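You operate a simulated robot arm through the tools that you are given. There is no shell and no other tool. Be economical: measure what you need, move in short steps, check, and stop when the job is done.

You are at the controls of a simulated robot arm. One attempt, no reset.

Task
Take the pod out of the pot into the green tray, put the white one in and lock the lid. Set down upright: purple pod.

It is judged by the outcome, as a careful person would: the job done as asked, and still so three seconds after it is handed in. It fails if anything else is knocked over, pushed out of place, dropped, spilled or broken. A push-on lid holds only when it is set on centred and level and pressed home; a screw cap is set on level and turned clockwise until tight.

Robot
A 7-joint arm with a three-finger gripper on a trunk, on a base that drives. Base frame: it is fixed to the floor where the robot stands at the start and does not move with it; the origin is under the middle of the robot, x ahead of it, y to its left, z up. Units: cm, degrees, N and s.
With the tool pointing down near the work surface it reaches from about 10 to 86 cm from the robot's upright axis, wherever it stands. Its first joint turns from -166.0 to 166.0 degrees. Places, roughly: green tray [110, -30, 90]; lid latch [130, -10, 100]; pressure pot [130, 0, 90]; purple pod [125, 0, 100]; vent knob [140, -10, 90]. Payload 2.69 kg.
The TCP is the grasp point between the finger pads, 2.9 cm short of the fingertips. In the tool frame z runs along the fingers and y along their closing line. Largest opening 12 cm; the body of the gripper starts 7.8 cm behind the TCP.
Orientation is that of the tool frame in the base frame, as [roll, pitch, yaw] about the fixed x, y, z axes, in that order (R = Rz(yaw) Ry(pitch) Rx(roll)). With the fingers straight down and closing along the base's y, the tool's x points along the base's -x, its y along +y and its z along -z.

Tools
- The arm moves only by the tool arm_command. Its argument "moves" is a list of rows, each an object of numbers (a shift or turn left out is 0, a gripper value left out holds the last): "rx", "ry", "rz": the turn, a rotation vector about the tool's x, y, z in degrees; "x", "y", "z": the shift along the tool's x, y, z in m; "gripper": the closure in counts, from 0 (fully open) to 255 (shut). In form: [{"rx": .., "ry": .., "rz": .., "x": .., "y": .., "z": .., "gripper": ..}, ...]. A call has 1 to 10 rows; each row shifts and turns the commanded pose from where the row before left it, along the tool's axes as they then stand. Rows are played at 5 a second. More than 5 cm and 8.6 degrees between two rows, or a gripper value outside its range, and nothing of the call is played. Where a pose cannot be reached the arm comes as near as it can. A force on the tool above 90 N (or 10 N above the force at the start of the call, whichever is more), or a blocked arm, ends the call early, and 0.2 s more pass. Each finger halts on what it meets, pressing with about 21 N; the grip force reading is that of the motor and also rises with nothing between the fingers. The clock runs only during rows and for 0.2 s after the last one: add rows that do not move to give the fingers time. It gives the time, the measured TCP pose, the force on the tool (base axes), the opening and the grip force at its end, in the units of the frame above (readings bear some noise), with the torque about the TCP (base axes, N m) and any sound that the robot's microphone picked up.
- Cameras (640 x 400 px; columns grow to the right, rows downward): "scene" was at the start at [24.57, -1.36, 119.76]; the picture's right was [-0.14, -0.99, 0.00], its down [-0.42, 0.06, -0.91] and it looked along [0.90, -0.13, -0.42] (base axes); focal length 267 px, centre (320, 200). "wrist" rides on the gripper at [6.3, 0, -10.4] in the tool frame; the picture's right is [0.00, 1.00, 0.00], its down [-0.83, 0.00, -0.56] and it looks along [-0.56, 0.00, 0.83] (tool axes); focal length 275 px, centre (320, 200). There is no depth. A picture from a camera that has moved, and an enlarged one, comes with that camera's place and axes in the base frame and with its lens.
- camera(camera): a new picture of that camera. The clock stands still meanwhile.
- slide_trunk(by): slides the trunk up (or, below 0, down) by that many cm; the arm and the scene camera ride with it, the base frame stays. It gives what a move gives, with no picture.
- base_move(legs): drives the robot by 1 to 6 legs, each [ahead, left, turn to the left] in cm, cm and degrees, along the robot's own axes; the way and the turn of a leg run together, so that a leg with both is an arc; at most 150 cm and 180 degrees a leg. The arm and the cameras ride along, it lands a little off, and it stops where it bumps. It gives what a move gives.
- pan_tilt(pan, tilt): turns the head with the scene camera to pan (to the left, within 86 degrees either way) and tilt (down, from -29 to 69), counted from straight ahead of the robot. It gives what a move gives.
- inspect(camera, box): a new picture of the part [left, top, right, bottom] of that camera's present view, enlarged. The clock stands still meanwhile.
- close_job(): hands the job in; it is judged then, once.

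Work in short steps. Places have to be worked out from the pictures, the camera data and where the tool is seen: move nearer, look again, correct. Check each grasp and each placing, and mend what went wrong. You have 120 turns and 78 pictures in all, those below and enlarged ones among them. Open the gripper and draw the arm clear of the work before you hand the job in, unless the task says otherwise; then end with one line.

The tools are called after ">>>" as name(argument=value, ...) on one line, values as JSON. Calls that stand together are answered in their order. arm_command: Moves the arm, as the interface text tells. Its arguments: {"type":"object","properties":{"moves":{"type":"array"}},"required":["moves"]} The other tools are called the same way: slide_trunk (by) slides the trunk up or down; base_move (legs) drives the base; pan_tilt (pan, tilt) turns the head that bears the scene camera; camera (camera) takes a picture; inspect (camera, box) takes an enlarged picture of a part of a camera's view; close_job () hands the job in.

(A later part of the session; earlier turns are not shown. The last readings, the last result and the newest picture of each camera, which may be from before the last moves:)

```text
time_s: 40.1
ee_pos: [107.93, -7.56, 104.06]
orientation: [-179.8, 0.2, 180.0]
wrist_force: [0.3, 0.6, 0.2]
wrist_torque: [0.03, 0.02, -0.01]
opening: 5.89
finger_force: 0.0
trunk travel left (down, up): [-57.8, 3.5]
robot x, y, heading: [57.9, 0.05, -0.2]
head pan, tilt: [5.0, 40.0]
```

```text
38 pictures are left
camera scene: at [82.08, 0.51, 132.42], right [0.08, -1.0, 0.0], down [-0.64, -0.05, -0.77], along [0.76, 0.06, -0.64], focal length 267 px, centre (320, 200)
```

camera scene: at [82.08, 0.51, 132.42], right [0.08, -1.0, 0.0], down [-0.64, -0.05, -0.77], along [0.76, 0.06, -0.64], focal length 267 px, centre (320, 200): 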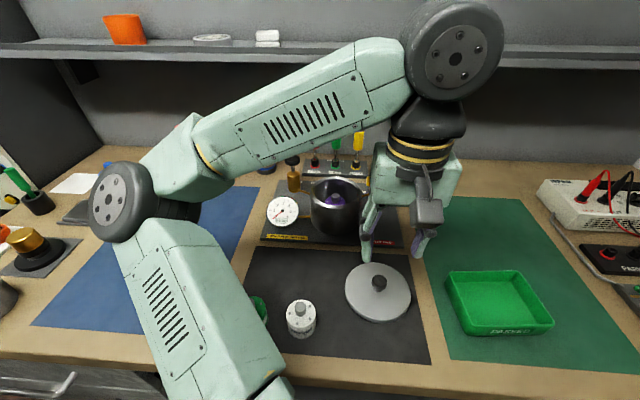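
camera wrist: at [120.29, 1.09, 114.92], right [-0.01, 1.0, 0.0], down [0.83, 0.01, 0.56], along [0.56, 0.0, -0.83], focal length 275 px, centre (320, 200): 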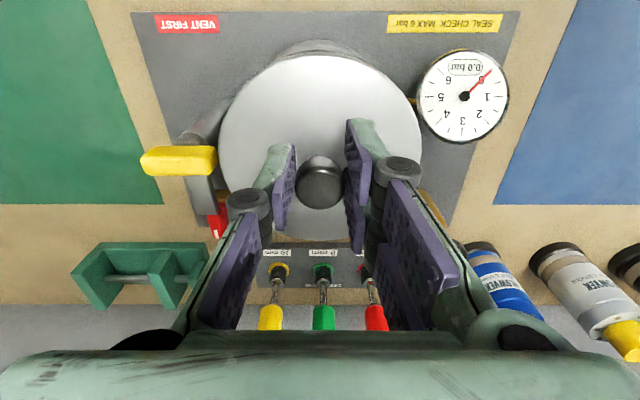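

Lid rests on the mat with knob up. Moving the hand back over the pot to look in at the purple pod.

>>> arm_command(moves=[{"z": -0.035}, {"z": -0.03}, {"x": -0.038, "y": 0.022}, {"x": -0.038, "y": 0.022}, {"x": -0.038, "y": 0.022}, {"x": -0.037, "y": 0.02}, {}])

>>> inspect(camera="wrist", box=[220, 60, 420, 220])

>>> inspect(camera="scene", box=[270, 130, 410, 235])

```text
time_s: 41.7
ee_pos: [123.15, 1.28, 110.9]
orientation: [-179.8, 0.1, -180.0]
wrist_force: [-0.7, -0.6, 0.2]
wrist_torque: [-0.01, -0.01, 0.02]
opening: 5.89
finger_force: 0.0
trunk travel left (down, up): [-57.8, 3.5]
robot x, y, heading: [58.36, -0.01, -0.2]
head pan, tilt: [5.0, 40.0]
```

```text
2.50 times, centred on (320, 140) of wrist
camera zoom: at [116.81, 1.31, 121.2], right [0.0, 1.0, 0.0], down [0.83, 0.01, 0.56], along [0.56, 0.0, -0.83], focal length 688 px, centre (320, 350)
```

zoom: 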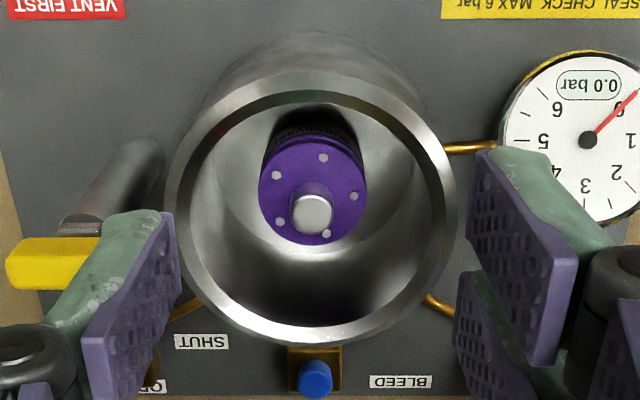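

```text
3.81 times, centred on (340, 182) of scene
camera zoom: at [82.07, 0.51, 132.42], right [0.08, -1.0, 0.0], down [-0.64, -0.05, -0.77], along [0.76, 0.06, -0.64], focal length 1017 px, centre (244, 267)
```

zoom: 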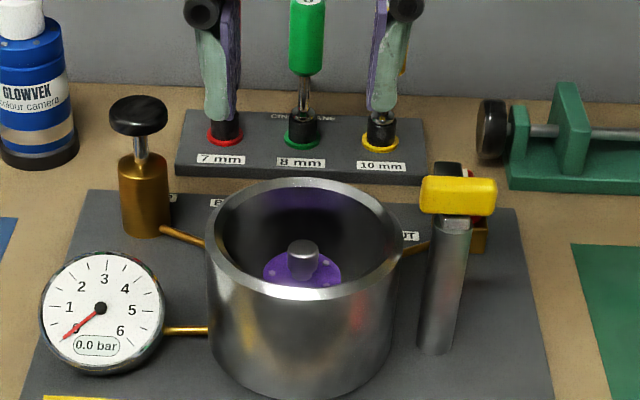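

Purple pod's stud top is around (127.4, 1.0, 96.0), inside the pot. Narrowing fingers to 4 cm, moving above it, down to just over the rim, and checking.

>>> arm_command(moves=[{"x": -0.0415, "y": -0.003, "gripper": 170}, {"z": 0.03}, {"z": 0.03}, {"z": 0.035}, {}])

>>> inspect(camera="wrist", box=[200, 60, 440, 300])

>>> inspect(camera="scene", box=[270, 130, 410, 235])

```text
time_s: 42.9
ee_pos: [127.19, 1.18, 100.88]
orientation: [-179.8, 0.2, 180.0]
wrist_force: [-0.4, -0.7, 0.4]
wrist_torque: [0.01, 0.04, 0.01]
opening: 4.0
finger_force: 0.2
trunk travel left (down, up): [-57.8, 3.5]
robot x, y, heading: [58.18, 0.12, -0.2]
head pan, tilt: [5.0, 40.0]
```

```text
1.67 times, centred on (320, 180) of wrist
camera zoom: at [120.94, 1.19, 111.29], right [0.0, 1.0, 0.0], down [0.83, 0.01, 0.56], along [0.56, 0.0, -0.83], focal length 459 px, centre (320, 233)
```

zoom: 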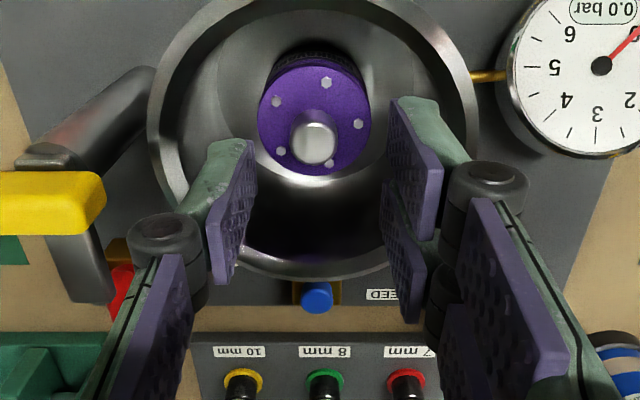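

```text
3.81 times, centred on (340, 182) of scene
camera zoom: at [82.07, 0.51, 132.42], right [0.08, -1.0, 0.0], down [-0.64, -0.05, -0.77], along [0.76, 0.06, -0.64], focal length 1017 px, centre (244, 267)
```

zoom: 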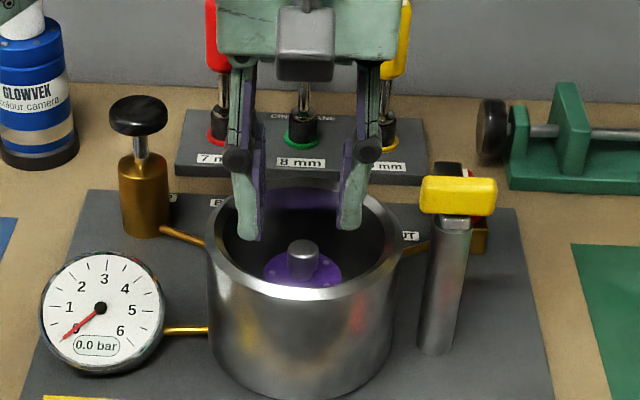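

Aligned. Descending to z≈97.4 and gripping the stud.

>>> arm_command(moves=[{"z": 0.02}, {"z": 0.014}, {}, {"gripper": 240}, {}, {}, {}, {}])

>>> arm_command(moves=[{"z": -0.01}, {"z": -0.01}, {"z": -0.02}, {}])

>>> inspect(camera="scene", box=[270, 110, 410, 235])

```text
time_s: 44.7
ee_pos: [127.35, 1.15, 97.78]
orientation: [-179.8, 0.1, 179.9]
wrist_force: [-0.1, 0.6, -0.2]
wrist_torque: [0.0, -0.02, 0.0]
opening: 1.65
finger_force: 20.8
trunk travel left (down, up): [-57.8, 3.5]
robot x, y, heading: [58.08, -0.15, -0.2]
head pan, tilt: [5.0, 40.0]
```

```text
time_s: 45.7
ee_pos: [127.47, 1.12, 101.64]
orientation: [-179.8, 0.3, 180.0]
wrist_force: [0.3, -0.6, -1.8]
wrist_torque: [-0.01, 0.0, -0.01]
opening: 1.62
finger_force: 21.3
trunk travel left (down, up): [-57.8, 3.5]
robot x, y, heading: [58.17, -0.34, -0.4]
head pan, tilt: [5.0, 40.0]
```

```text
3.20 times, centred on (340, 172) of scene
camera zoom: at [82.09, 0.51, 132.41], right [0.08, -1.0, 0.0], down [-0.64, -0.05, -0.77], along [0.76, 0.06, -0.64], focal length 854 px, centre (256, 288)
```

zoom: 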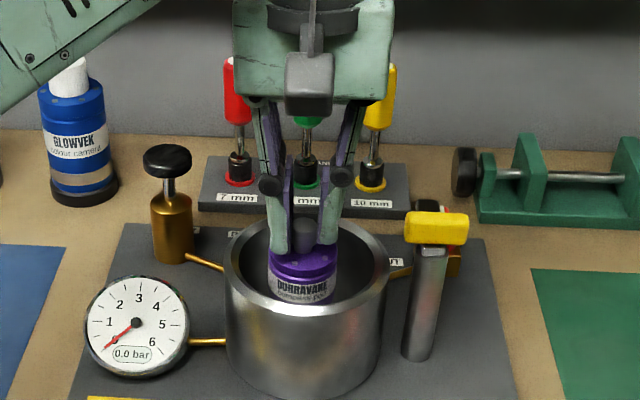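

Purple pod held and rising. Lifting clear, then carrying it over the green tray at about (109, -29).

>>> arm_command(moves=[{"z": -0.04}, {"z": -0.04}, {"z": -0.03}, {"x": 0.04, "y": -0.02}, {"x": 0.036, "y": -0.03}, {"x": 0.036, "y": -0.03}, {"x": 0.024, "y": -0.04}, {"x": 0.024, "y": -0.04}, {"x": 0.012, "y": -0.045}, {"x": 0.012, "y": -0.045}])

>>> arm_command(moves=[{"y": -0.045}, {}])

>>> camera(camera="wrist")

>>> camera(camera="scene")

```text
time_s: 47.9
ee_pos: [109.09, -24.3, 113.07]
orientation: [-179.8, 0.3, -180.0]
wrist_force: [-0.6, -0.8, -1.5]
wrist_torque: [0.04, -0.06, -0.02]
opening: 1.65
finger_force: 21.0
trunk travel left (down, up): [-57.8, 3.5]
robot x, y, heading: [58.07, 0.14, -0.1]
head pan, tilt: [5.0, 40.0]
```

```text
time_s: 48.5
ee_pos: [108.95, -28.54, 113.14]
orientation: [-179.8, 0.1, -179.8]
wrist_force: [0.2, -0.4, -1.9]
wrist_torque: [0.0, 0.01, 0.0]
opening: 1.68
finger_force: 20.9
trunk travel left (down, up): [-57.8, 3.5]
robot x, y, heading: [58.14, -0.19, -0.2]
head pan, tilt: [5.0, 40.0]
```

```text
32 pictures are left
camera wrist: at [102.79, -28.44, 123.54], right [-0.01, 1.0, 0.0], down [0.83, 0.01, 0.56], along [0.56, 0.0, -0.83], focal length 275 px, centre (320, 200)
```

wrist: 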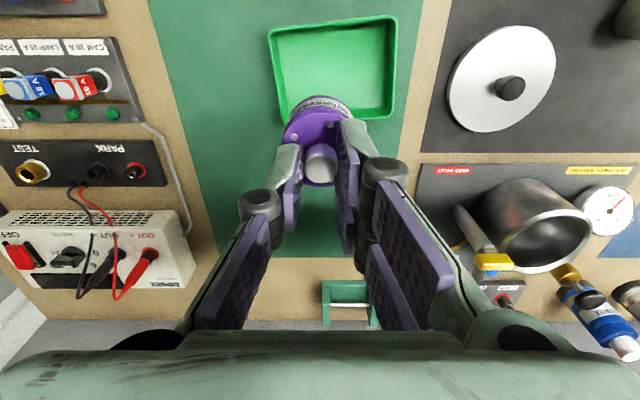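

```text
31 pictures are left
camera scene: at [82.09, 0.52, 132.42], right [0.08, -1.0, 0.0], down [-0.64, -0.05, -0.77], along [0.76, 0.06, -0.64], focal length 267 px, centre (320, 200)
```

scene: 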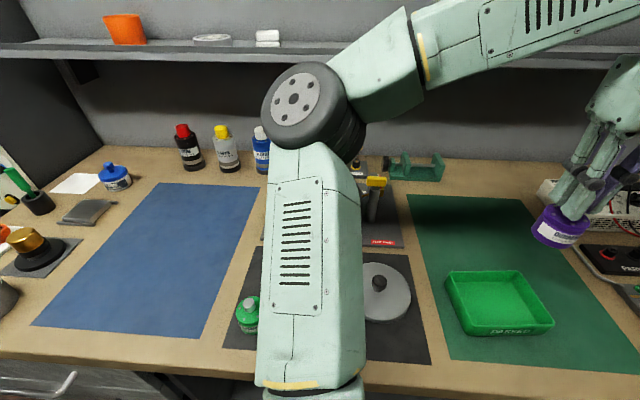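

From both views the tray centre is about (108.6, -27.4). Shifting 1.1 cm left and lowering to check.

>>> arm_command(moves=[{"y": 0.011, "x": 0.003}, {"z": 0.04}, {"z": 0.04}, {"z": 0.03}, {}])

>>> inspect(camera="scene", box=[400, 180, 600, 350])

>>> camera(camera="wrist")

```text
time_s: 49.7
ee_pos: [108.82, -27.57, 102.06]
orientation: [-179.8, 0.2, -180.0]
wrist_force: [0.3, 0.7, -1.2]
wrist_torque: [0.0, -0.04, 0.01]
opening: 1.65
finger_force: 21.1
trunk travel left (down, up): [-57.8, 3.5]
robot x, y, heading: [57.63, 0.14, -0.3]
head pan, tilt: [5.0, 40.0]
```

```text
2.35 times, centred on (500, 265) of scene
camera zoom: at [82.08, 0.5, 132.42], right [0.08, -1.0, 0.0], down [-0.64, -0.05, -0.77], along [0.76, 0.06, -0.64], focal length 628 px, centre (-104, 47)
```

zoom: 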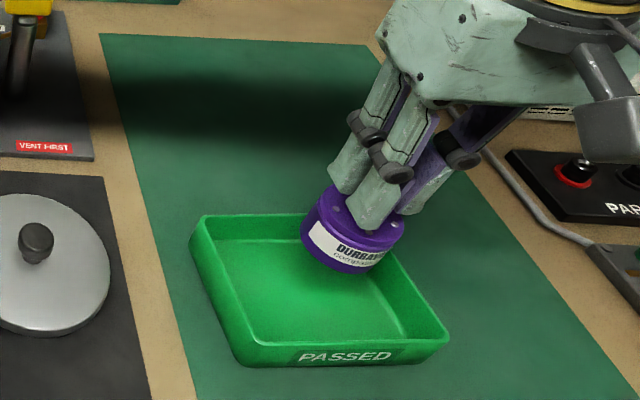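

```text
29 pictures are left
camera wrist: at [102.51, -27.5, 112.39], right [0.0, 1.0, 0.0], down [0.83, 0.01, 0.56], along [0.56, 0.0, -0.83], focal length 275 px, centre (320, 200)
```

wrist: 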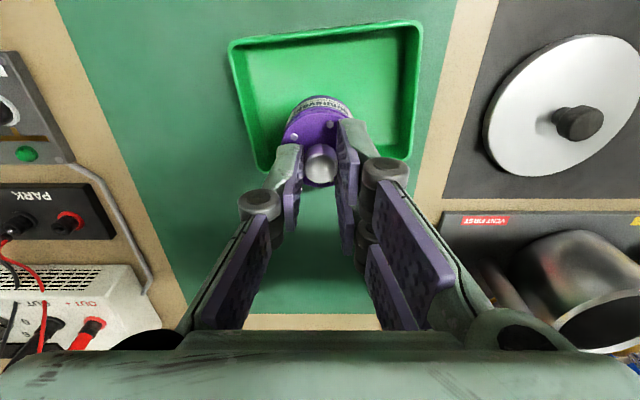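

Pod is over the tray. A half-centimetre trim, then down in small steps until contact.

>>> arm_command(moves=[{"x": 0.006, "y": 0.004}, {"z": 0.02}, {"z": 0.01}, {"z": 0.004}, {"z": 0.004}, {}])

```text
time_s: 51.1
ee_pos: [108.23, -27.1, 98.15]
orientation: [-179.8, 0.2, -180.0]
wrist_force: [0.0, -0.5, -1.1]
wrist_torque: [0.0, -0.01, -0.01]
opening: 1.63
finger_force: 21.3
trunk travel left (down, up): [-57.8, 3.5]
robot x, y, heading: [58.01, 0.14, -0.5]
head pan, tilt: [5.0, 40.0]
```

>>> arm_command(moves=[{"z": 0.004}, {"z": 0.004}, {"z": 0.004}, {}])

>>> inspect(camera="scene", box=[400, 180, 600, 350])

```text
time_s: 52.1
ee_pos: [108.17, -27.05, 96.94]
orientation: [-179.7, 0.0, 180.0]
wrist_force: [-0.1, -0.4, -1.6]
wrist_torque: [0.02, 0.01, 0.03]
opening: 1.65
finger_force: 21.3
trunk travel left (down, up): [-57.8, 3.5]
robot x, y, heading: [57.81, 0.0, -0.4]
head pan, tilt: [5.0, 40.0]
```

```text
2.35 times, centred on (500, 265) of scene
camera zoom: at [82.09, 0.51, 132.42], right [0.08, -1.0, 0.0], down [-0.64, -0.05, -0.77], along [0.76, 0.06, -0.64], focal length 628 px, centre (-104, 47)
```

zoom: 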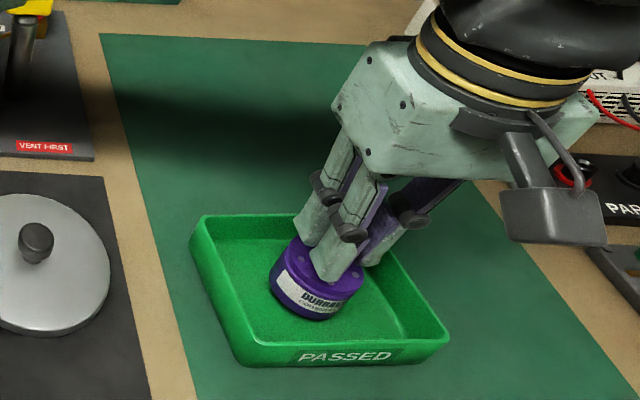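

Not yet touching; continuing down.

>>> arm_command(moves=[{"z": 0.004}, {"z": 0.004}, {"z": 0.004}, {"z": 0.004}, {}])

```text
time_s: 53.3
ee_pos: [108.13, -27.11, 95.37]
orientation: [-179.7, 0.3, -179.8]
wrist_force: [6.7, -0.8, 17.6]
wrist_torque: [0.0, -0.26, 0.03]
opening: 1.65
finger_force: 20.0
trunk travel left (down, up): [-57.8, 3.5]
robot x, y, heading: [58.13, -0.4, -0.1]
head pan, tilt: [5.0, 40.0]
```

Contact at z≈95.4. Releasing and rising.

>>> arm_command(moves=[{"z": -0.001}, {"gripper": 180}, {}, {}, {}, {"z": -0.03}, {"z": -0.04}, {"z": -0.04}, {}])

>>> camera(camera="wrist")

```text
time_s: 55.3
ee_pos: [108.06, -27.22, 106.9]
orientation: [-179.9, 0.2, 179.9]
wrist_force: [-0.5, 0.7, -0.6]
wrist_torque: [0.01, -0.01, -0.02]
opening: 3.54
finger_force: 0.0
trunk travel left (down, up): [-57.8, 3.5]
robot x, y, heading: [57.95, 0.02, -0.3]
head pan, tilt: [5.0, 40.0]
```

```text
27 pictures are left
camera wrist: at [101.83, -27.25, 117.22], right [0.0, 1.0, 0.0], down [0.83, 0.01, 0.56], along [0.56, 0.0, -0.83], focal length 275 px, centre (320, 200)
```

wrist: 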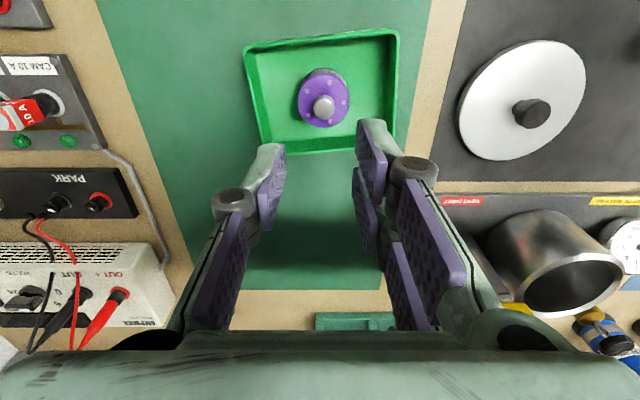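

Purple pod stands upright in the tray. Heading for the white pod near (102.5, 5.4), high up first.

>>> arm_command(moves=[{"z": -0.04}, {"y": 0.045}, {"y": 0.045}, {"y": 0.045}, {"y": 0.045}, {"y": 0.045, "x": 0.01}, {"y": 0.045, "x": 0.02}, {"y": 0.045, "x": 0.02}, {"x": 0.02}, {}])

>>> camera(camera="wrist")

>>> camera(camera="scene")

```text
time_s: 57.5
ee_pos: [101.06, 4.17, 110.42]
orientation: [-179.8, 0.2, 180.0]
wrist_force: [0.0, 0.0, 0.7]
wrist_torque: [0.01, -0.01, 0.01]
opening: 3.54
finger_force: 0.0
trunk travel left (down, up): [-57.8, 3.5]
robot x, y, heading: [57.88, -0.22, -0.1]
head pan, tilt: [5.0, 40.0]
```

```text
26 pictures are left
camera wrist: at [94.75, 4.26, 120.76], right [0.0, 1.0, 0.0], down [0.83, 0.01, 0.56], along [0.56, 0.0, -0.83], focal length 275 px, centre (320, 200)
```

wrist: 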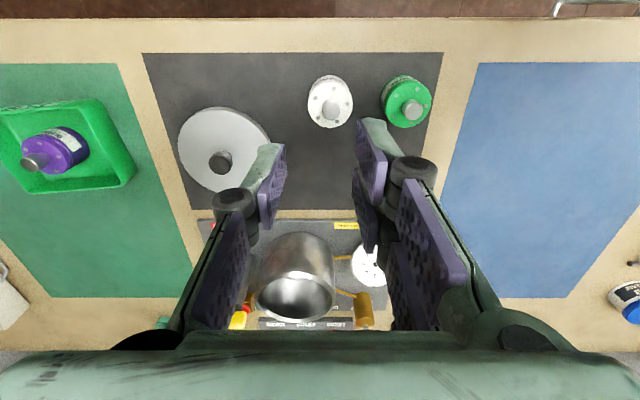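

```text
25 pictures are left
camera scene: at [82.08, 0.51, 132.42], right [0.08, -1.0, 0.0], down [-0.64, -0.05, -0.77], along [0.76, 0.06, -0.64], focal length 267 px, centre (320, 200)
```

scene: 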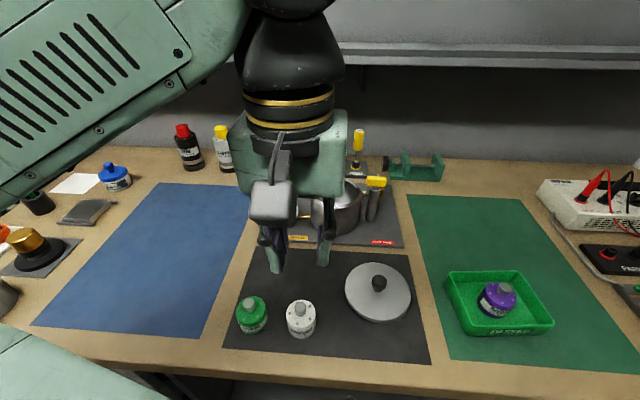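

White pod's stud is at about (102.6, 5.3). Moving above and lowering most of the way, then checking.

>>> arm_command(moves=[{"x": -0.0155, "y": 0.011}, {"z": 0.04}, {"z": 0.04}, {"z": 0.035}, {}])

>>> inspect(camera="wrist", box=[200, 60, 440, 300])

>>> inspect(camera="scene", box=[220, 220, 380, 350])

```text
time_s: 58.7
ee_pos: [102.79, 5.61, 99.22]
orientation: [-179.8, 0.2, 180.0]
wrist_force: [0.2, -0.8, 0.2]
wrist_torque: [0.0, -0.01, -0.01]
opening: 3.55
finger_force: 0.1
trunk travel left (down, up): [-57.8, 3.5]
robot x, y, heading: [58.23, -0.14, -0.3]
head pan, tilt: [5.0, 40.0]
```

```text
1.67 times, centred on (320, 180) of wrist
camera zoom: at [96.58, 5.63, 109.6], right [-0.01, 1.0, 0.0], down [0.83, 0.01, 0.56], along [0.56, 0.0, -0.83], focal length 459 px, centre (320, 233)
```

zoom: 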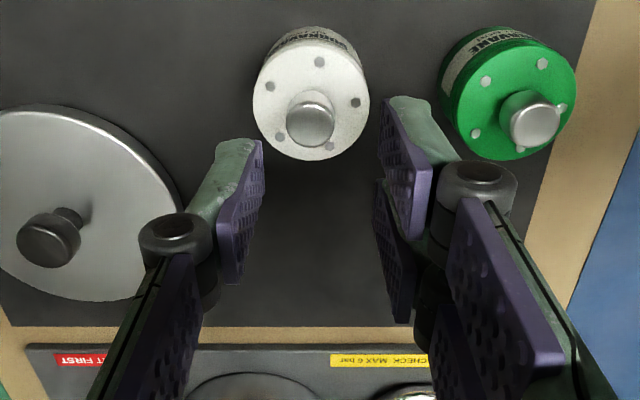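

```text
3.08 times, centred on (300, 285) of scene
camera zoom: at [82.08, 0.51, 132.42], right [0.08, -1.0, 0.0], down [-0.64, -0.05, -0.77], along [0.76, 0.06, -0.64], focal length 821 px, centre (382, -62)
```

zoom: 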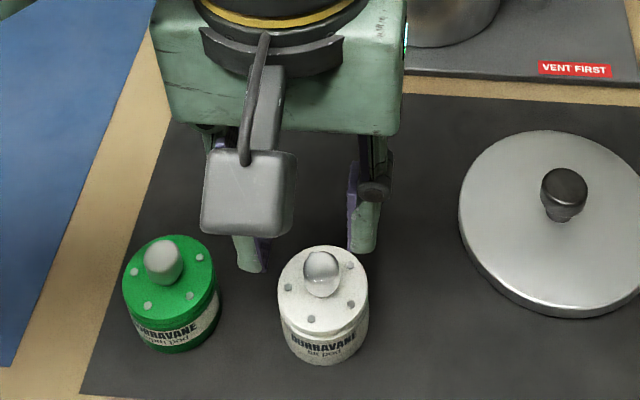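

Stud at about (102.7, 5.3). Trim 3 mm, descend to z≈94.9 and grip.

>>> arm_command(moves=[{"y": -0.003}, {"z": 0.022}, {"z": 0.021}, {}, {"gripper": 240}, {}, {}, {}])

>>> arm_command(moves=[{"z": -0.01}, {"z": -0.02}, {}])

>>> inspect(camera="scene", box=[220, 220, 380, 350])

```text
time_s: 60.5
ee_pos: [102.67, 5.15, 94.66]
orientation: [-179.6, 0.5, -179.8]
wrist_force: [5.4, 7.2, 71.8]
wrist_torque: [0.71, 0.32, -0.06]
opening: 1.73
finger_force: 20.6
trunk travel left (down, up): [-57.8, 3.5]
robot x, y, heading: [58.09, 0.15, -0.1]
head pan, tilt: [5.0, 40.0]
```

```text
time_s: 61.3
ee_pos: [102.61, 4.91, 97.52]
orientation: [-179.8, 0.1, 180.0]
wrist_force: [0.0, -0.4, -1.7]
wrist_torque: [0.02, 0.05, 0.02]
opening: 1.68
finger_force: 21.4
trunk travel left (down, up): [-57.8, 3.5]
robot x, y, heading: [58.35, 0.15, -0.3]
head pan, tilt: [5.0, 40.0]
```

```text
3.08 times, centred on (300, 285) of scene
camera zoom: at [82.07, 0.51, 132.4], right [0.08, -1.0, 0.0], down [-0.64, -0.05, -0.77], along [0.76, 0.06, -0.64], focal length 821 px, centre (382, -62)
```

zoom: 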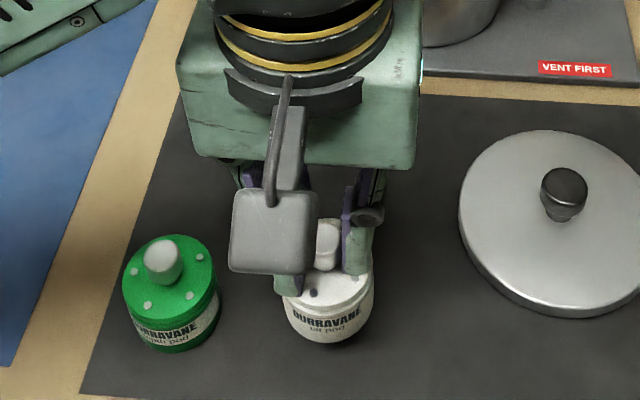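

White pod gripped and lifted level. Carrying it high over the pot, then down to just above the rim.

>>> arm_command(moves=[{"z": -0.045}, {"z": -0.045}, {"z": -0.045}, {"x": -0.042, "y": -0.006}, {"x": -0.042, "y": -0.006}, {"x": -0.042, "y": -0.006}, {"x": -0.042, "y": -0.007}, {"x": -0.042, "y": -0.007}, {"x": -0.037, "y": -0.006}, {}])

>>> camera(camera="wrist")

>>> inspect(camera="scene", box=[250, 80, 430, 235])

```text
time_s: 63.5
ee_pos: [127.61, 1.59, 111.12]
orientation: [-179.8, 0.3, 179.9]
wrist_force: [-0.8, -0.1, -2.0]
wrist_torque: [0.0, 0.02, -0.02]
opening: 1.66
finger_force: 21.7
trunk travel left (down, up): [-57.8, 3.5]
robot x, y, heading: [58.56, 0.12, -0.4]
head pan, tilt: [5.0, 40.0]
```

```text
21 pictures are left
camera wrist: at [121.25, 1.56, 121.49], right [-0.01, 1.0, 0.0], down [0.83, 0.01, 0.56], along [0.56, 0.0, -0.83], focal length 275 px, centre (320, 200)
```

wrist: 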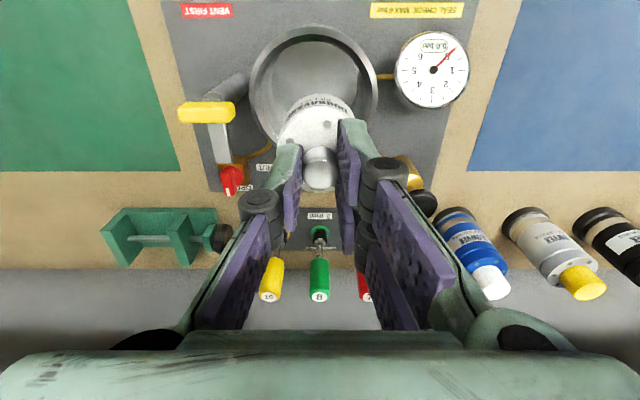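

```text
2.58 times, centred on (340, 158) of scene
camera zoom: at [82.08, 0.52, 132.42], right [0.08, -1.0, 0.0], down [-0.64, -0.05, -0.77], along [0.76, 0.06, -0.64], focal length 689 px, centre (268, 310)
```

zoom: 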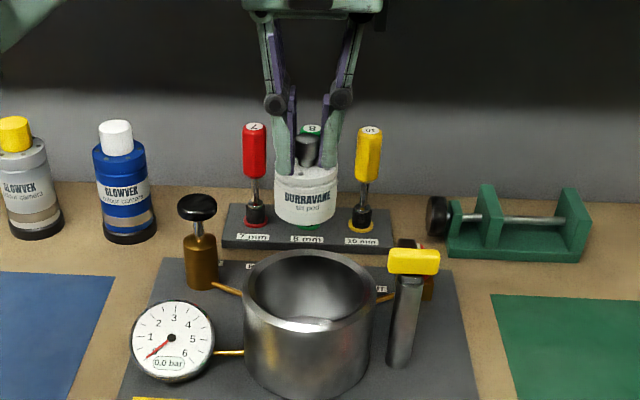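

Trimming to the pot centre (127.3, 1.05) and lowering into the pot in stages.

>>> arm_command(moves=[{"x": 0.003, "y": -0.0055}, {"z": 0.035}, {"z": 0.035}, {"z": 0.03}, {"z": 0.02}, {}])

>>> inspect(camera="scene", box=[270, 110, 410, 235])

```text
time_s: 64.9
ee_pos: [127.04, 0.78, 99.0]
orientation: [-179.8, 0.1, -180.0]
wrist_force: [0.3, 0.2, -1.8]
wrist_torque: [0.01, -0.02, 0.02]
opening: 1.65
finger_force: 20.7
trunk travel left (down, up): [-57.8, 3.5]
robot x, y, heading: [57.8, 0.08, -0.4]
head pan, tilt: [5.0, 40.0]
```

```text
3.20 times, centred on (340, 172) of scene
camera zoom: at [82.09, 0.51, 132.42], right [0.08, -1.0, 0.0], down [-0.64, -0.05, -0.77], along [0.76, 0.06, -0.64], focal length 854 px, centre (256, 288)
```

zoom: 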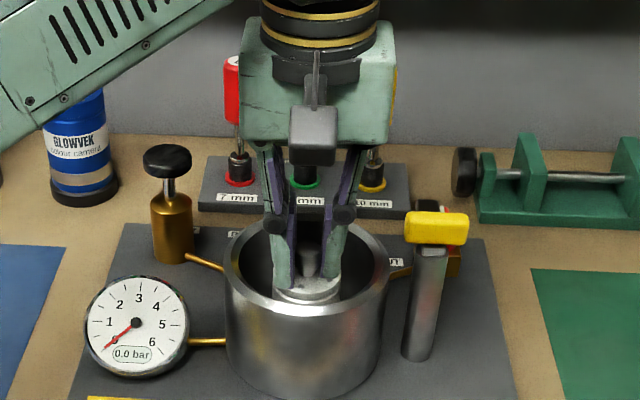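

>>> arm_command(moves=[{"x": -0.0025, "y": 0.0025}, {"z": 0.005}, {"z": 0.005}, {"z": 0.004}, {"z": 0.003}, {}])

```text
time_s: 66.3
ee_pos: [127.56, 1.19, 97.35]
orientation: [-179.8, 0.2, 180.0]
wrist_force: [0.2, -1.2, -2.1]
wrist_torque: [-0.02, 0.0, 0.03]
opening: 1.66
finger_force: 21.3
trunk travel left (down, up): [-57.8, 3.5]
robot x, y, heading: [58.18, -0.17, -0.5]
head pan, tilt: [5.0, 40.0]
```

No contact yet (z 97.35). Continuing in small steps.

>>> arm_command(moves=[{"z": 0.003}, {"z": 0.003}, {"z": 0.003}, {}])

```text
time_s: 67.3
ee_pos: [127.28, 1.08, 96.65]
orientation: [-179.8, 0.2, -179.9]
wrist_force: [1.4, 1.2, 10.7]
wrist_torque: [0.16, 0.05, -0.03]
opening: 1.67
finger_force: 20.9
trunk travel left (down, up): [-57.8, 3.5]
robot x, y, heading: [57.93, -0.1, 0.1]
head pan, tilt: [5.0, 40.0]
```

Contact at the bottom. Releasing and rising.

>>> arm_command(moves=[{"gripper": 180}, {}, {}, {}, {"z": -0.03}, {"z": -0.04}, {"z": -0.04}, {"z": -0.03}, {"x": 0.04}, {}])

>>> inspect(camera="wrist", box=[220, 60, 420, 220])

```text
time_s: 69.5
ee_pos: [123.41, 1.1, 110.51]
orientation: [-179.7, 0.2, -179.8]
wrist_force: [-0.3, -0.2, 0.4]
wrist_torque: [-0.04, 0.0, 0.0]
opening: 3.52
finger_force: 0.0
trunk travel left (down, up): [-57.8, 3.5]
robot x, y, heading: [58.15, 0.0, -0.3]
head pan, tilt: [5.0, 40.0]
```

```text
2.50 times, centred on (320, 140) of wrist
camera zoom: at [117.12, 1.09, 120.84], right [0.0, 1.0, 0.0], down [0.83, 0.01, 0.56], along [0.56, 0.0, -0.83], focal length 688 px, centre (320, 350)
```

zoom: 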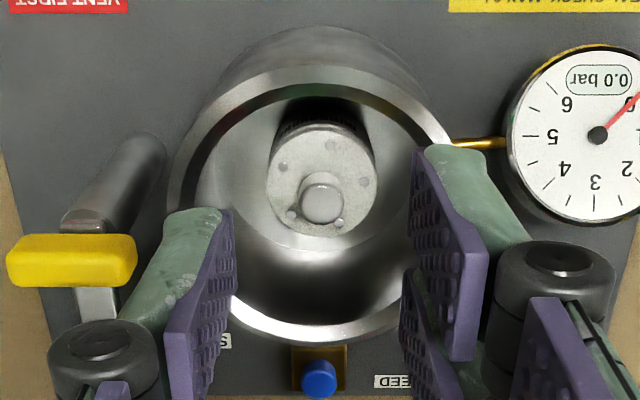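

White pod sits upright and centred. Going back to the lid knob at about (108, -7.5).

>>> arm_command(moves=[{"x": 0.0385, "y": -0.0215, "gripper": 130}, {"x": 0.0385, "y": -0.0215}, {"x": 0.0385, "y": -0.0215}, {"x": 0.0385, "y": -0.0215}, {"z": 0.04}, {"z": 0.04}, {"z": 0.02}, {}])

>>> inspect(camera="wrist", box=[200, 60, 440, 300])

```text
time_s: 71.3
ee_pos: [107.76, -7.86, 100.49]
orientation: [-179.8, 0.2, -179.9]
wrist_force: [0.1, 0.4, -0.1]
wrist_torque: [0.01, 0.02, 0.0]
opening: 5.89
finger_force: 0.1
trunk travel left (down, up): [-57.8, 3.5]
robot x, y, heading: [57.87, -0.04, -0.4]
head pan, tilt: [5.0, 40.0]
```

```text
1.67 times, centred on (320, 180) of wrist
camera zoom: at [101.56, -7.68, 110.81], right [-0.01, 1.0, 0.0], down [0.83, 0.01, 0.56], along [0.56, 0.0, -0.83], focal length 459 px, centre (320, 233)
```

zoom: 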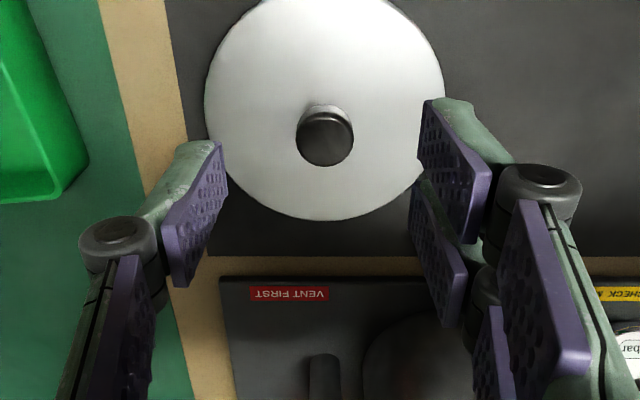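

Knob is at about (109.0, -7.5), so this time I'll grip it centred. Descend to z≈92.6 and close.

>>> arm_command(moves=[{"x": -0.011, "y": 0.003}, {"z": 0.04}, {"z": 0.03}, {"z": 0.008}, {}])

>>> inspect(camera="wrist", box=[200, 60, 440, 300])

```text
time_s: 72.5
ee_pos: [108.97, -7.28, 92.69]
orientation: [-179.8, 0.2, -180.0]
wrist_force: [0.5, 0.2, -0.6]
wrist_torque: [0.0, -0.02, 0.0]
opening: 5.91
finger_force: 0.0
trunk travel left (down, up): [-57.8, 3.5]
robot x, y, heading: [58.03, -0.17, -0.5]
head pan, tilt: [5.0, 40.0]
```

```text
1.67 times, centred on (320, 180) of wrist
camera zoom: at [102.72, -7.19, 103.07], right [0.0, 1.0, 0.0], down [0.83, 0.01, 0.56], along [0.56, 0.0, -0.83], focal length 459 px, centre (320, 233)
```

zoom: 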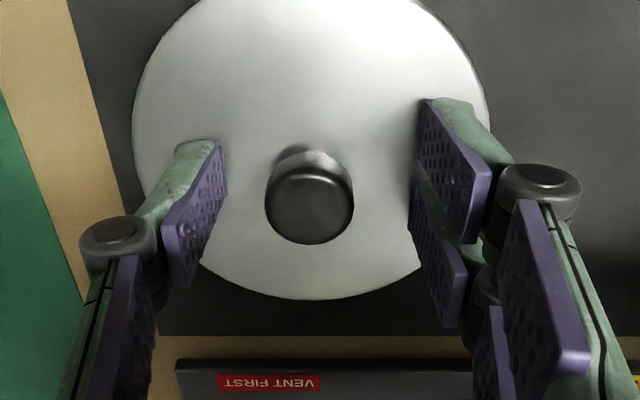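

>>> arm_command(moves=[{"y": -0.002}, {"gripper": 235}, {}, {}, {}, {}, {"z": -0.01}, {"z": -0.03}, {}])

>>> inspect(camera="wrist", box=[200, 60, 440, 300])

```text
time_s: 74.5
ee_pos: [108.93, -7.52, 96.64]
orientation: [-179.8, 0.3, 179.9]
wrist_force: [0.3, -0.2, -1.0]
wrist_torque: [0.0, 0.04, 0.01]
opening: 2.46
finger_force: 20.9
trunk travel left (down, up): [-57.8, 3.5]
robot x, y, heading: [58.15, 0.1, -0.2]
head pan, tilt: [5.0, 40.0]
```

```text
1.67 times, centred on (320, 180) of wrist
camera zoom: at [102.61, -7.46, 106.97], right [0.0, 1.0, 0.0], down [0.83, 0.01, 0.56], along [0.56, 0.0, -0.83], focal length 459 px, centre (320, 233)
```

zoom: 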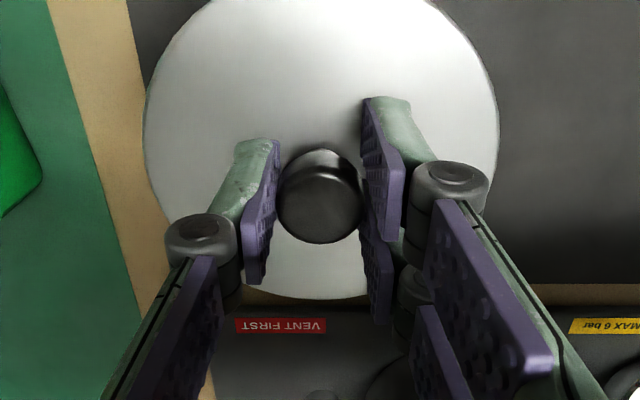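

Lid held level. Carrying it above the pot and lowering to just over the rim.

>>> arm_command(moves=[{"z": -0.045}, {"z": -0.045}, {"z": -0.03}, {"x": -0.037, "y": 0.017}, {"x": -0.037, "y": 0.017}, {"x": -0.037, "y": 0.017}, {"x": -0.037, "y": 0.017}, {"x": -0.036, "y": 0.0175}, {"z": 0.02}, {}])

>>> arm_command(moves=[{"z": 0.02}, {}, {}])

>>> inspect(camera="scene", box=[270, 110, 410, 235])

>>> inspect(camera="wrist", box=[200, 60, 440, 300])

```text
time_s: 76.7
ee_pos: [127.56, 1.15, 106.77]
orientation: [-179.9, 0.2, 179.9]
wrist_force: [-0.7, 0.0, -1.9]
wrist_torque: [0.01, 0.03, 0.01]
opening: 2.47
finger_force: 21.2
trunk travel left (down, up): [-57.8, 3.5]
robot x, y, heading: [58.29, 0.22, -0.1]
head pan, tilt: [5.0, 40.0]
```

```text
time_s: 77.5
ee_pos: [127.54, 1.14, 104.55]
orientation: [-179.8, 0.2, 180.0]
wrist_force: [0.9, 0.5, -1.5]
wrist_torque: [0.01, 0.01, 0.0]
opening: 2.46
finger_force: 20.7
trunk travel left (down, up): [-57.8, 3.5]
robot x, y, heading: [57.98, -0.09, -0.0]
head pan, tilt: [5.0, 40.0]
```

```text
3.20 times, centred on (340, 172) of scene
camera zoom: at [82.09, 0.51, 132.42], right [0.08, -1.0, 0.0], down [-0.64, -0.05, -0.77], along [0.76, 0.06, -0.64], focal length 854 px, centre (256, 288)
```

zoom: 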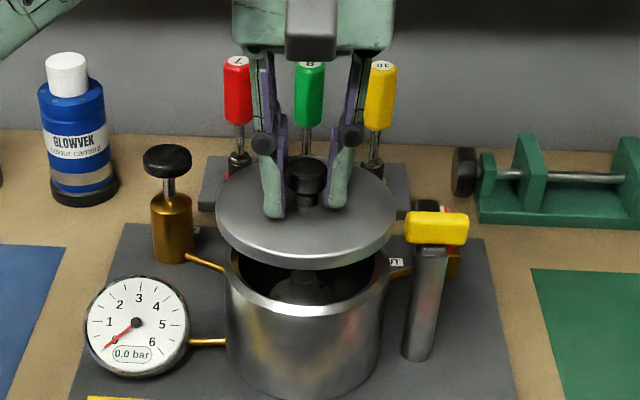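

```text
1.67 times, centred on (320, 180) of wrist
camera zoom: at [121.2, 1.18, 114.93], right [-0.01, 1.0, 0.0], down [0.83, 0.01, 0.56], along [0.56, 0.0, -0.83], focal length 459 px, centre (320, 233)
```

zoom: 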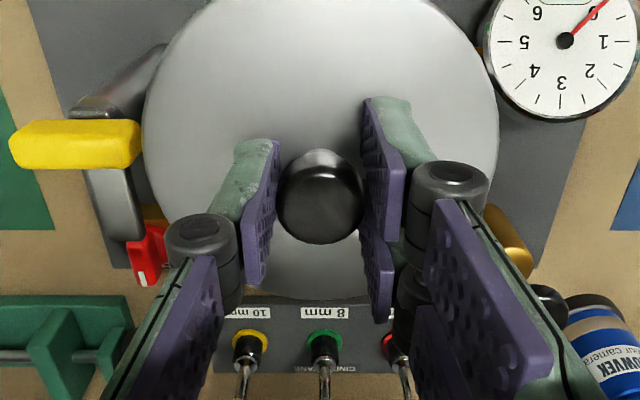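

Lid is centred in y; x matches my estimate of 127.4. Lowering 2 cm to compare the lid's edge with the rim up close.

>>> arm_command(moves=[{"z": 0.01}, {"z": 0.008}, {}])

>>> inspect(camera="scene", box=[290, 150, 380, 235])

```text
time_s: 78.3
ee_pos: [127.6, 1.25, 102.74]
orientation: [-179.9, 0.2, -179.9]
wrist_force: [0.0, -0.6, -1.6]
wrist_torque: [-0.03, 0.01, -0.01]
opening: 2.43
finger_force: 20.9
trunk travel left (down, up): [-57.8, 3.5]
robot x, y, heading: [58.09, -0.23, -0.5]
head pan, tilt: [5.0, 40.0]
```

```text
4.71 times, centred on (335, 192) of scene
camera zoom: at [82.09, 0.51, 132.42], right [0.08, -1.0, 0.0], down [-0.64, -0.05, -0.77], along [0.76, 0.06, -0.64], focal length 1256 px, centre (249, 235)
```

zoom: 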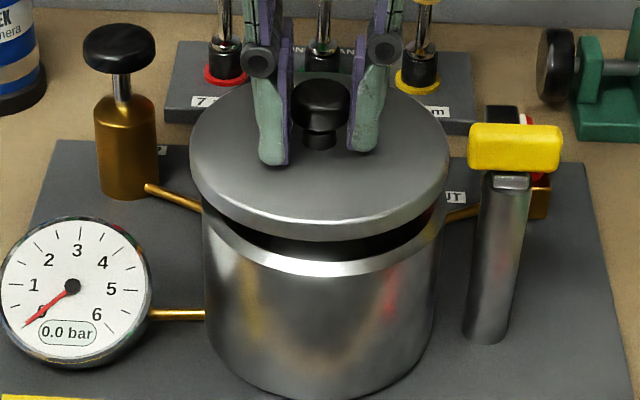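

Remaining gap about 1.8 cm, well centred. Nudging 2 mm toward me and lowering gently.

>>> arm_command(moves=[{"x": 0.0015, "y": -0.001}, {"z": 0.005}, {"z": 0.005}, {"z": 0.003}, {}])

>>> inspect(camera="scene", box=[290, 150, 380, 235])

```text
time_s: 79.5
ee_pos: [127.39, 1.05, 101.41]
orientation: [-179.8, 0.1, 180.0]
wrist_force: [0.7, -0.3, -2.4]
wrist_torque: [0.0, 0.03, -0.01]
opening: 2.45
finger_force: 20.7
trunk travel left (down, up): [-57.8, 3.5]
robot x, y, heading: [57.85, 0.13, -0.0]
head pan, tilt: [5.0, 40.0]
```

```text
4.71 times, centred on (335, 192) of scene
camera zoom: at [82.09, 0.51, 132.42], right [0.08, -1.0, 0.0], down [-0.64, -0.05, -0.77], along [0.76, 0.06, -0.64], focal length 1256 px, centre (249, 235)
```

zoom: 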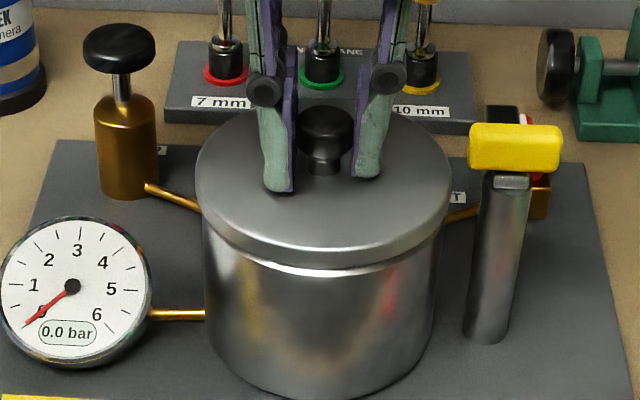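

Nearly down and centred. Pressing down in 2 mm steps.

>>> arm_command(moves=[{"z": 0.003}, {"z": 0.002}, {"z": 0.002}, {}])

```text
time_s: 80.5
ee_pos: [127.2, 0.97, 101.11]
orientation: [-179.7, 0.3, 179.8]
wrist_force: [-10.0, -11.0, 13.6]
wrist_torque: [-0.14, 0.37, -0.07]
opening: 2.44
finger_force: 21.1
trunk travel left (down, up): [-57.8, 3.5]
robot x, y, heading: [58.01, 0.22, -0.3]
head pan, tilt: [5.0, 40.0]
heard: snap
```

Heard a snap, z=101.1 — about the seated height. Pressing slightly more to make sure it's home.

>>> arm_command(moves=[{"z": 0.003}, {"z": 0.002}, {}])

>>> inspect(camera="scene", box=[290, 150, 380, 235])

```text
time_s: 81.3
ee_pos: [127.45, 0.82, 100.64]
orientation: [-179.9, 0.5, -179.9]
wrist_force: [9.0, -12.9, 31.5]
wrist_torque: [-0.01, -0.07, -0.08]
opening: 2.43
finger_force: 20.9
trunk travel left (down, up): [-57.8, 3.5]
robot x, y, heading: [58.4, 0.35, -0.2]
head pan, tilt: [5.0, 40.0]
```

```text
4.71 times, centred on (335, 192) of scene
camera zoom: at [81.92, 0.39, 132.49], right [0.08, -1.0, 0.0], down [-0.64, -0.05, -0.77], along [0.76, 0.06, -0.64], focal length 1256 px, centre (249, 235)
```

zoom: 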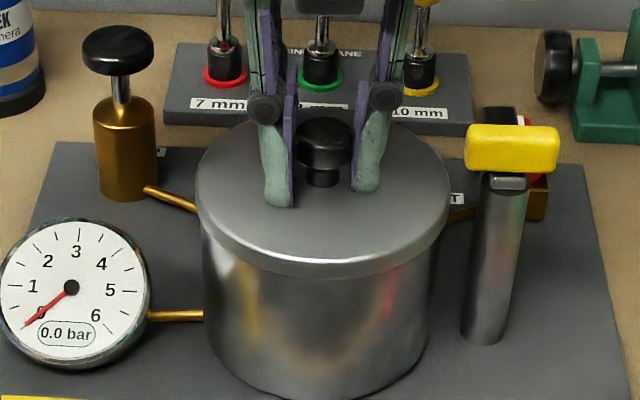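

Lid is seated level and flush. Relaxing, releasing, rising and moving over the latch handle.

>>> arm_command(moves=[{"z": -0.003}, {"gripper": 130}, {}, {}, {}, {"z": -0.04}, {"z": -0.045}, {"y": -0.043, "rz": -5.7}, {"y": -0.043}, {}])

>>> camera(camera="wrist")

```text
time_s: 83.5
ee_pos: [127.33, -7.55, 109.13]
orientation: [-179.8, 0.2, -174.3]
wrist_force: [-0.3, 0.1, 0.0]
wrist_torque: [0.03, -0.02, -0.03]
opening: 5.83
finger_force: 0.0
trunk travel left (down, up): [-57.8, 3.5]
robot x, y, heading: [57.8, -0.04, -0.2]
head pan, tilt: [5.0, 40.0]
```

```text
9 pictures are left
camera wrist: at [121.17, -8.18, 119.56], right [-0.11, 0.99, 0.0], down [0.82, 0.09, 0.56], along [0.56, 0.06, -0.83], focal length 275 px, centre (320, 200)
```

wrist: 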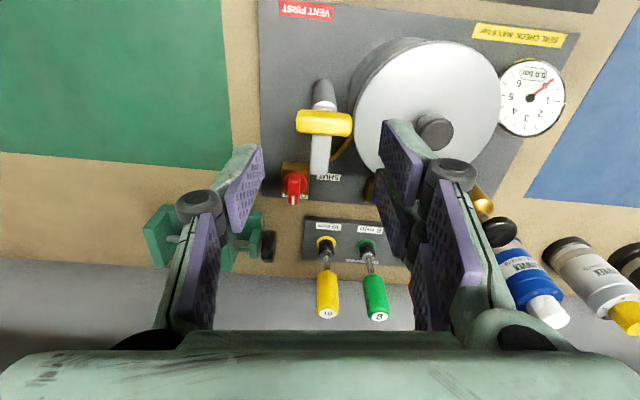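

Everything looks as before; the handle centre is about (127.5, -7.2). Descending with a 3 mm shift and gripping.

>>> arm_command(moves=[{"y": 0.0035, "x": -0.001}, {"z": 0.035}, {"z": 0.034}, {}, {"gripper": 190}, {}, {}, {}, {}])

```text
time_s: 85.5
ee_pos: [127.54, -7.27, 102.51]
orientation: [-179.7, 0.2, -174.4]
wrist_force: [3.2, -14.5, -1.0]
wrist_torque: [-0.54, -0.44, -0.04]
opening: 4.03
finger_force: 45.2
trunk travel left (down, up): [-57.8, 3.5]
robot x, y, heading: [58.15, -0.25, -0.2]
head pan, tilt: [5.0, 40.0]
```

Gripped at 4.0 cm. Turning the latch back counter-clockwise over the lid, in stages.

>>> arm_command(moves=[{"rz": -6, "y": -0.001}, {"rz": -6}, {"rz": -6}, {"rz": -6}, {}])

>>> arm_command(moves=[{"rz": -6}, {"rz": -6}, {"rz": -6}, {"rz": -6}, {}])

>>> inspect(camera="scene", box=[300, 130, 440, 225])

```text
time_s: 86.7
ee_pos: [127.7, -7.23, 102.34]
orientation: [-179.8, 0.1, -150.2]
wrist_force: [-10.2, 1.7, 11.0]
wrist_torque: [0.39, -0.05, -0.01]
opening: 4.0
finger_force: 44.8
trunk travel left (down, up): [-57.8, 3.5]
robot x, y, heading: [58.32, -0.08, -0.4]
head pan, tilt: [5.0, 40.0]
```

```text
time_s: 87.9
ee_pos: [127.63, -7.2, 102.43]
orientation: [-179.7, 0.0, -126.2]
wrist_force: [-17.5, 10.3, 12.8]
wrist_torque: [1.01, -0.12, -0.03]
opening: 3.97
finger_force: 44.8
trunk travel left (down, up): [-57.8, 3.5]
robot x, y, heading: [58.32, 0.05, -0.4]
head pan, tilt: [5.0, 40.0]
```

```text
4.21 times, centred on (370, 178) of scene
camera zoom: at [81.83, 0.6, 132.48], right [0.08, -1.0, 0.0], down [-0.64, -0.05, -0.77], along [0.76, 0.06, -0.64], focal length 1124 px, centre (110, 295)
```

zoom: 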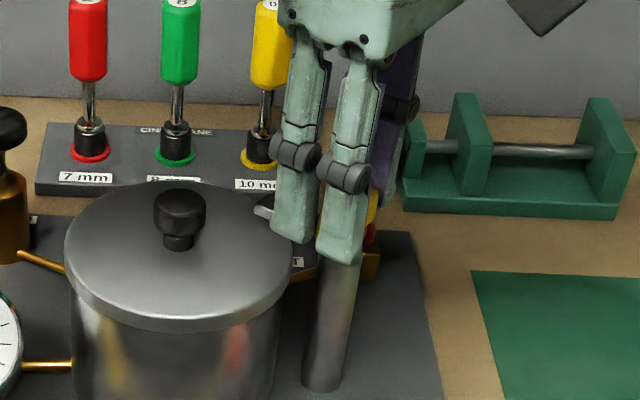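

Going well. Completing the turn to the original angle (yaw -90).

>>> arm_command(moves=[{"rz": -6, "y": 0.001}, {"rz": -6}, {"rz": -6}, {"rz": -6}, {}])

>>> arm_command(moves=[{"rz": -5}, {"rz": -5}, {"rz": -2.3}, {}])

>>> inspect(camera="scene", box=[300, 130, 440, 225])

```text
time_s: 89.1
ee_pos: [127.47, -7.17, 102.48]
orientation: [-179.7, -0.3, -102.3]
wrist_force: [-12.8, 5.6, 13.0]
wrist_torque: [1.12, 0.13, -0.01]
opening: 3.97
finger_force: 44.9
trunk travel left (down, up): [-57.8, 3.5]
robot x, y, heading: [58.38, -0.08, -0.1]
head pan, tilt: [5.0, 40.0]
```

```text
time_s: 90.1
ee_pos: [127.51, -7.11, 102.41]
orientation: [-179.8, -0.2, -90.0]
wrist_force: [-19.2, 5.7, 7.9]
wrist_torque: [0.5, 0.61, -0.01]
opening: 3.99
finger_force: 45.0
trunk travel left (down, up): [-57.8, 3.5]
robot x, y, heading: [58.43, -0.22, -0.4]
head pan, tilt: [5.0, 40.0]
```

```text
4.21 times, centred on (370, 178) of scene
camera zoom: at [81.86, 0.55, 132.46], right [0.08, -1.0, 0.0], down [-0.64, -0.05, -0.77], along [0.76, 0.06, -0.64], focal length 1124 px, centre (110, 295)
```

zoom: 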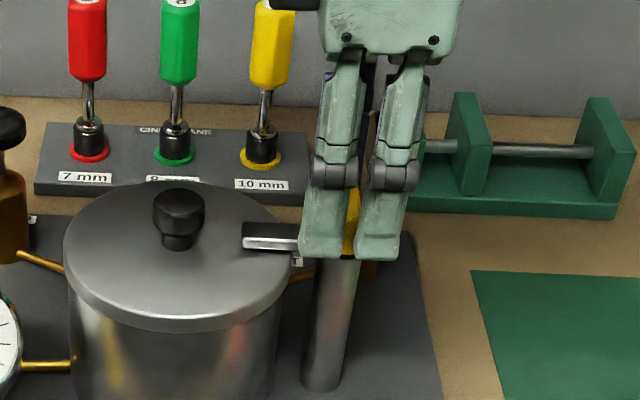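

The bar is back over the lid exactly as at the start. Releasing and rising.

>>> arm_command(moves=[{"gripper": 130}, {}, {}, {}, {"z": -0.03}, {"z": -0.04}, {"z": -0.03}, {}])

>>> camera(camera="wrist")

```text
time_s: 91.9
ee_pos: [127.96, -7.34, 112.27]
orientation: [-179.9, -0.2, -90.0]
wrist_force: [-0.4, -0.7, 0.5]
wrist_torque: [-0.01, 0.04, 0.02]
opening: 5.89
finger_force: 0.1
trunk travel left (down, up): [-57.8, 3.5]
robot x, y, heading: [58.11, -0.12, -0.3]
head pan, tilt: [5.0, 40.0]
```

```text
6 pictures are left
camera wrist: at [128.07, -13.64, 122.7], right [-1.0, 0.0, 0.0], down [0.0, 0.83, 0.55], along [0.0, 0.55, -0.83], focal length 275 px, centre (320, 200)
```

wrist: 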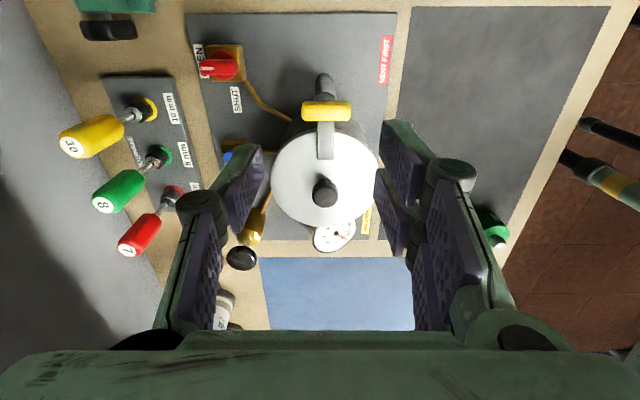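

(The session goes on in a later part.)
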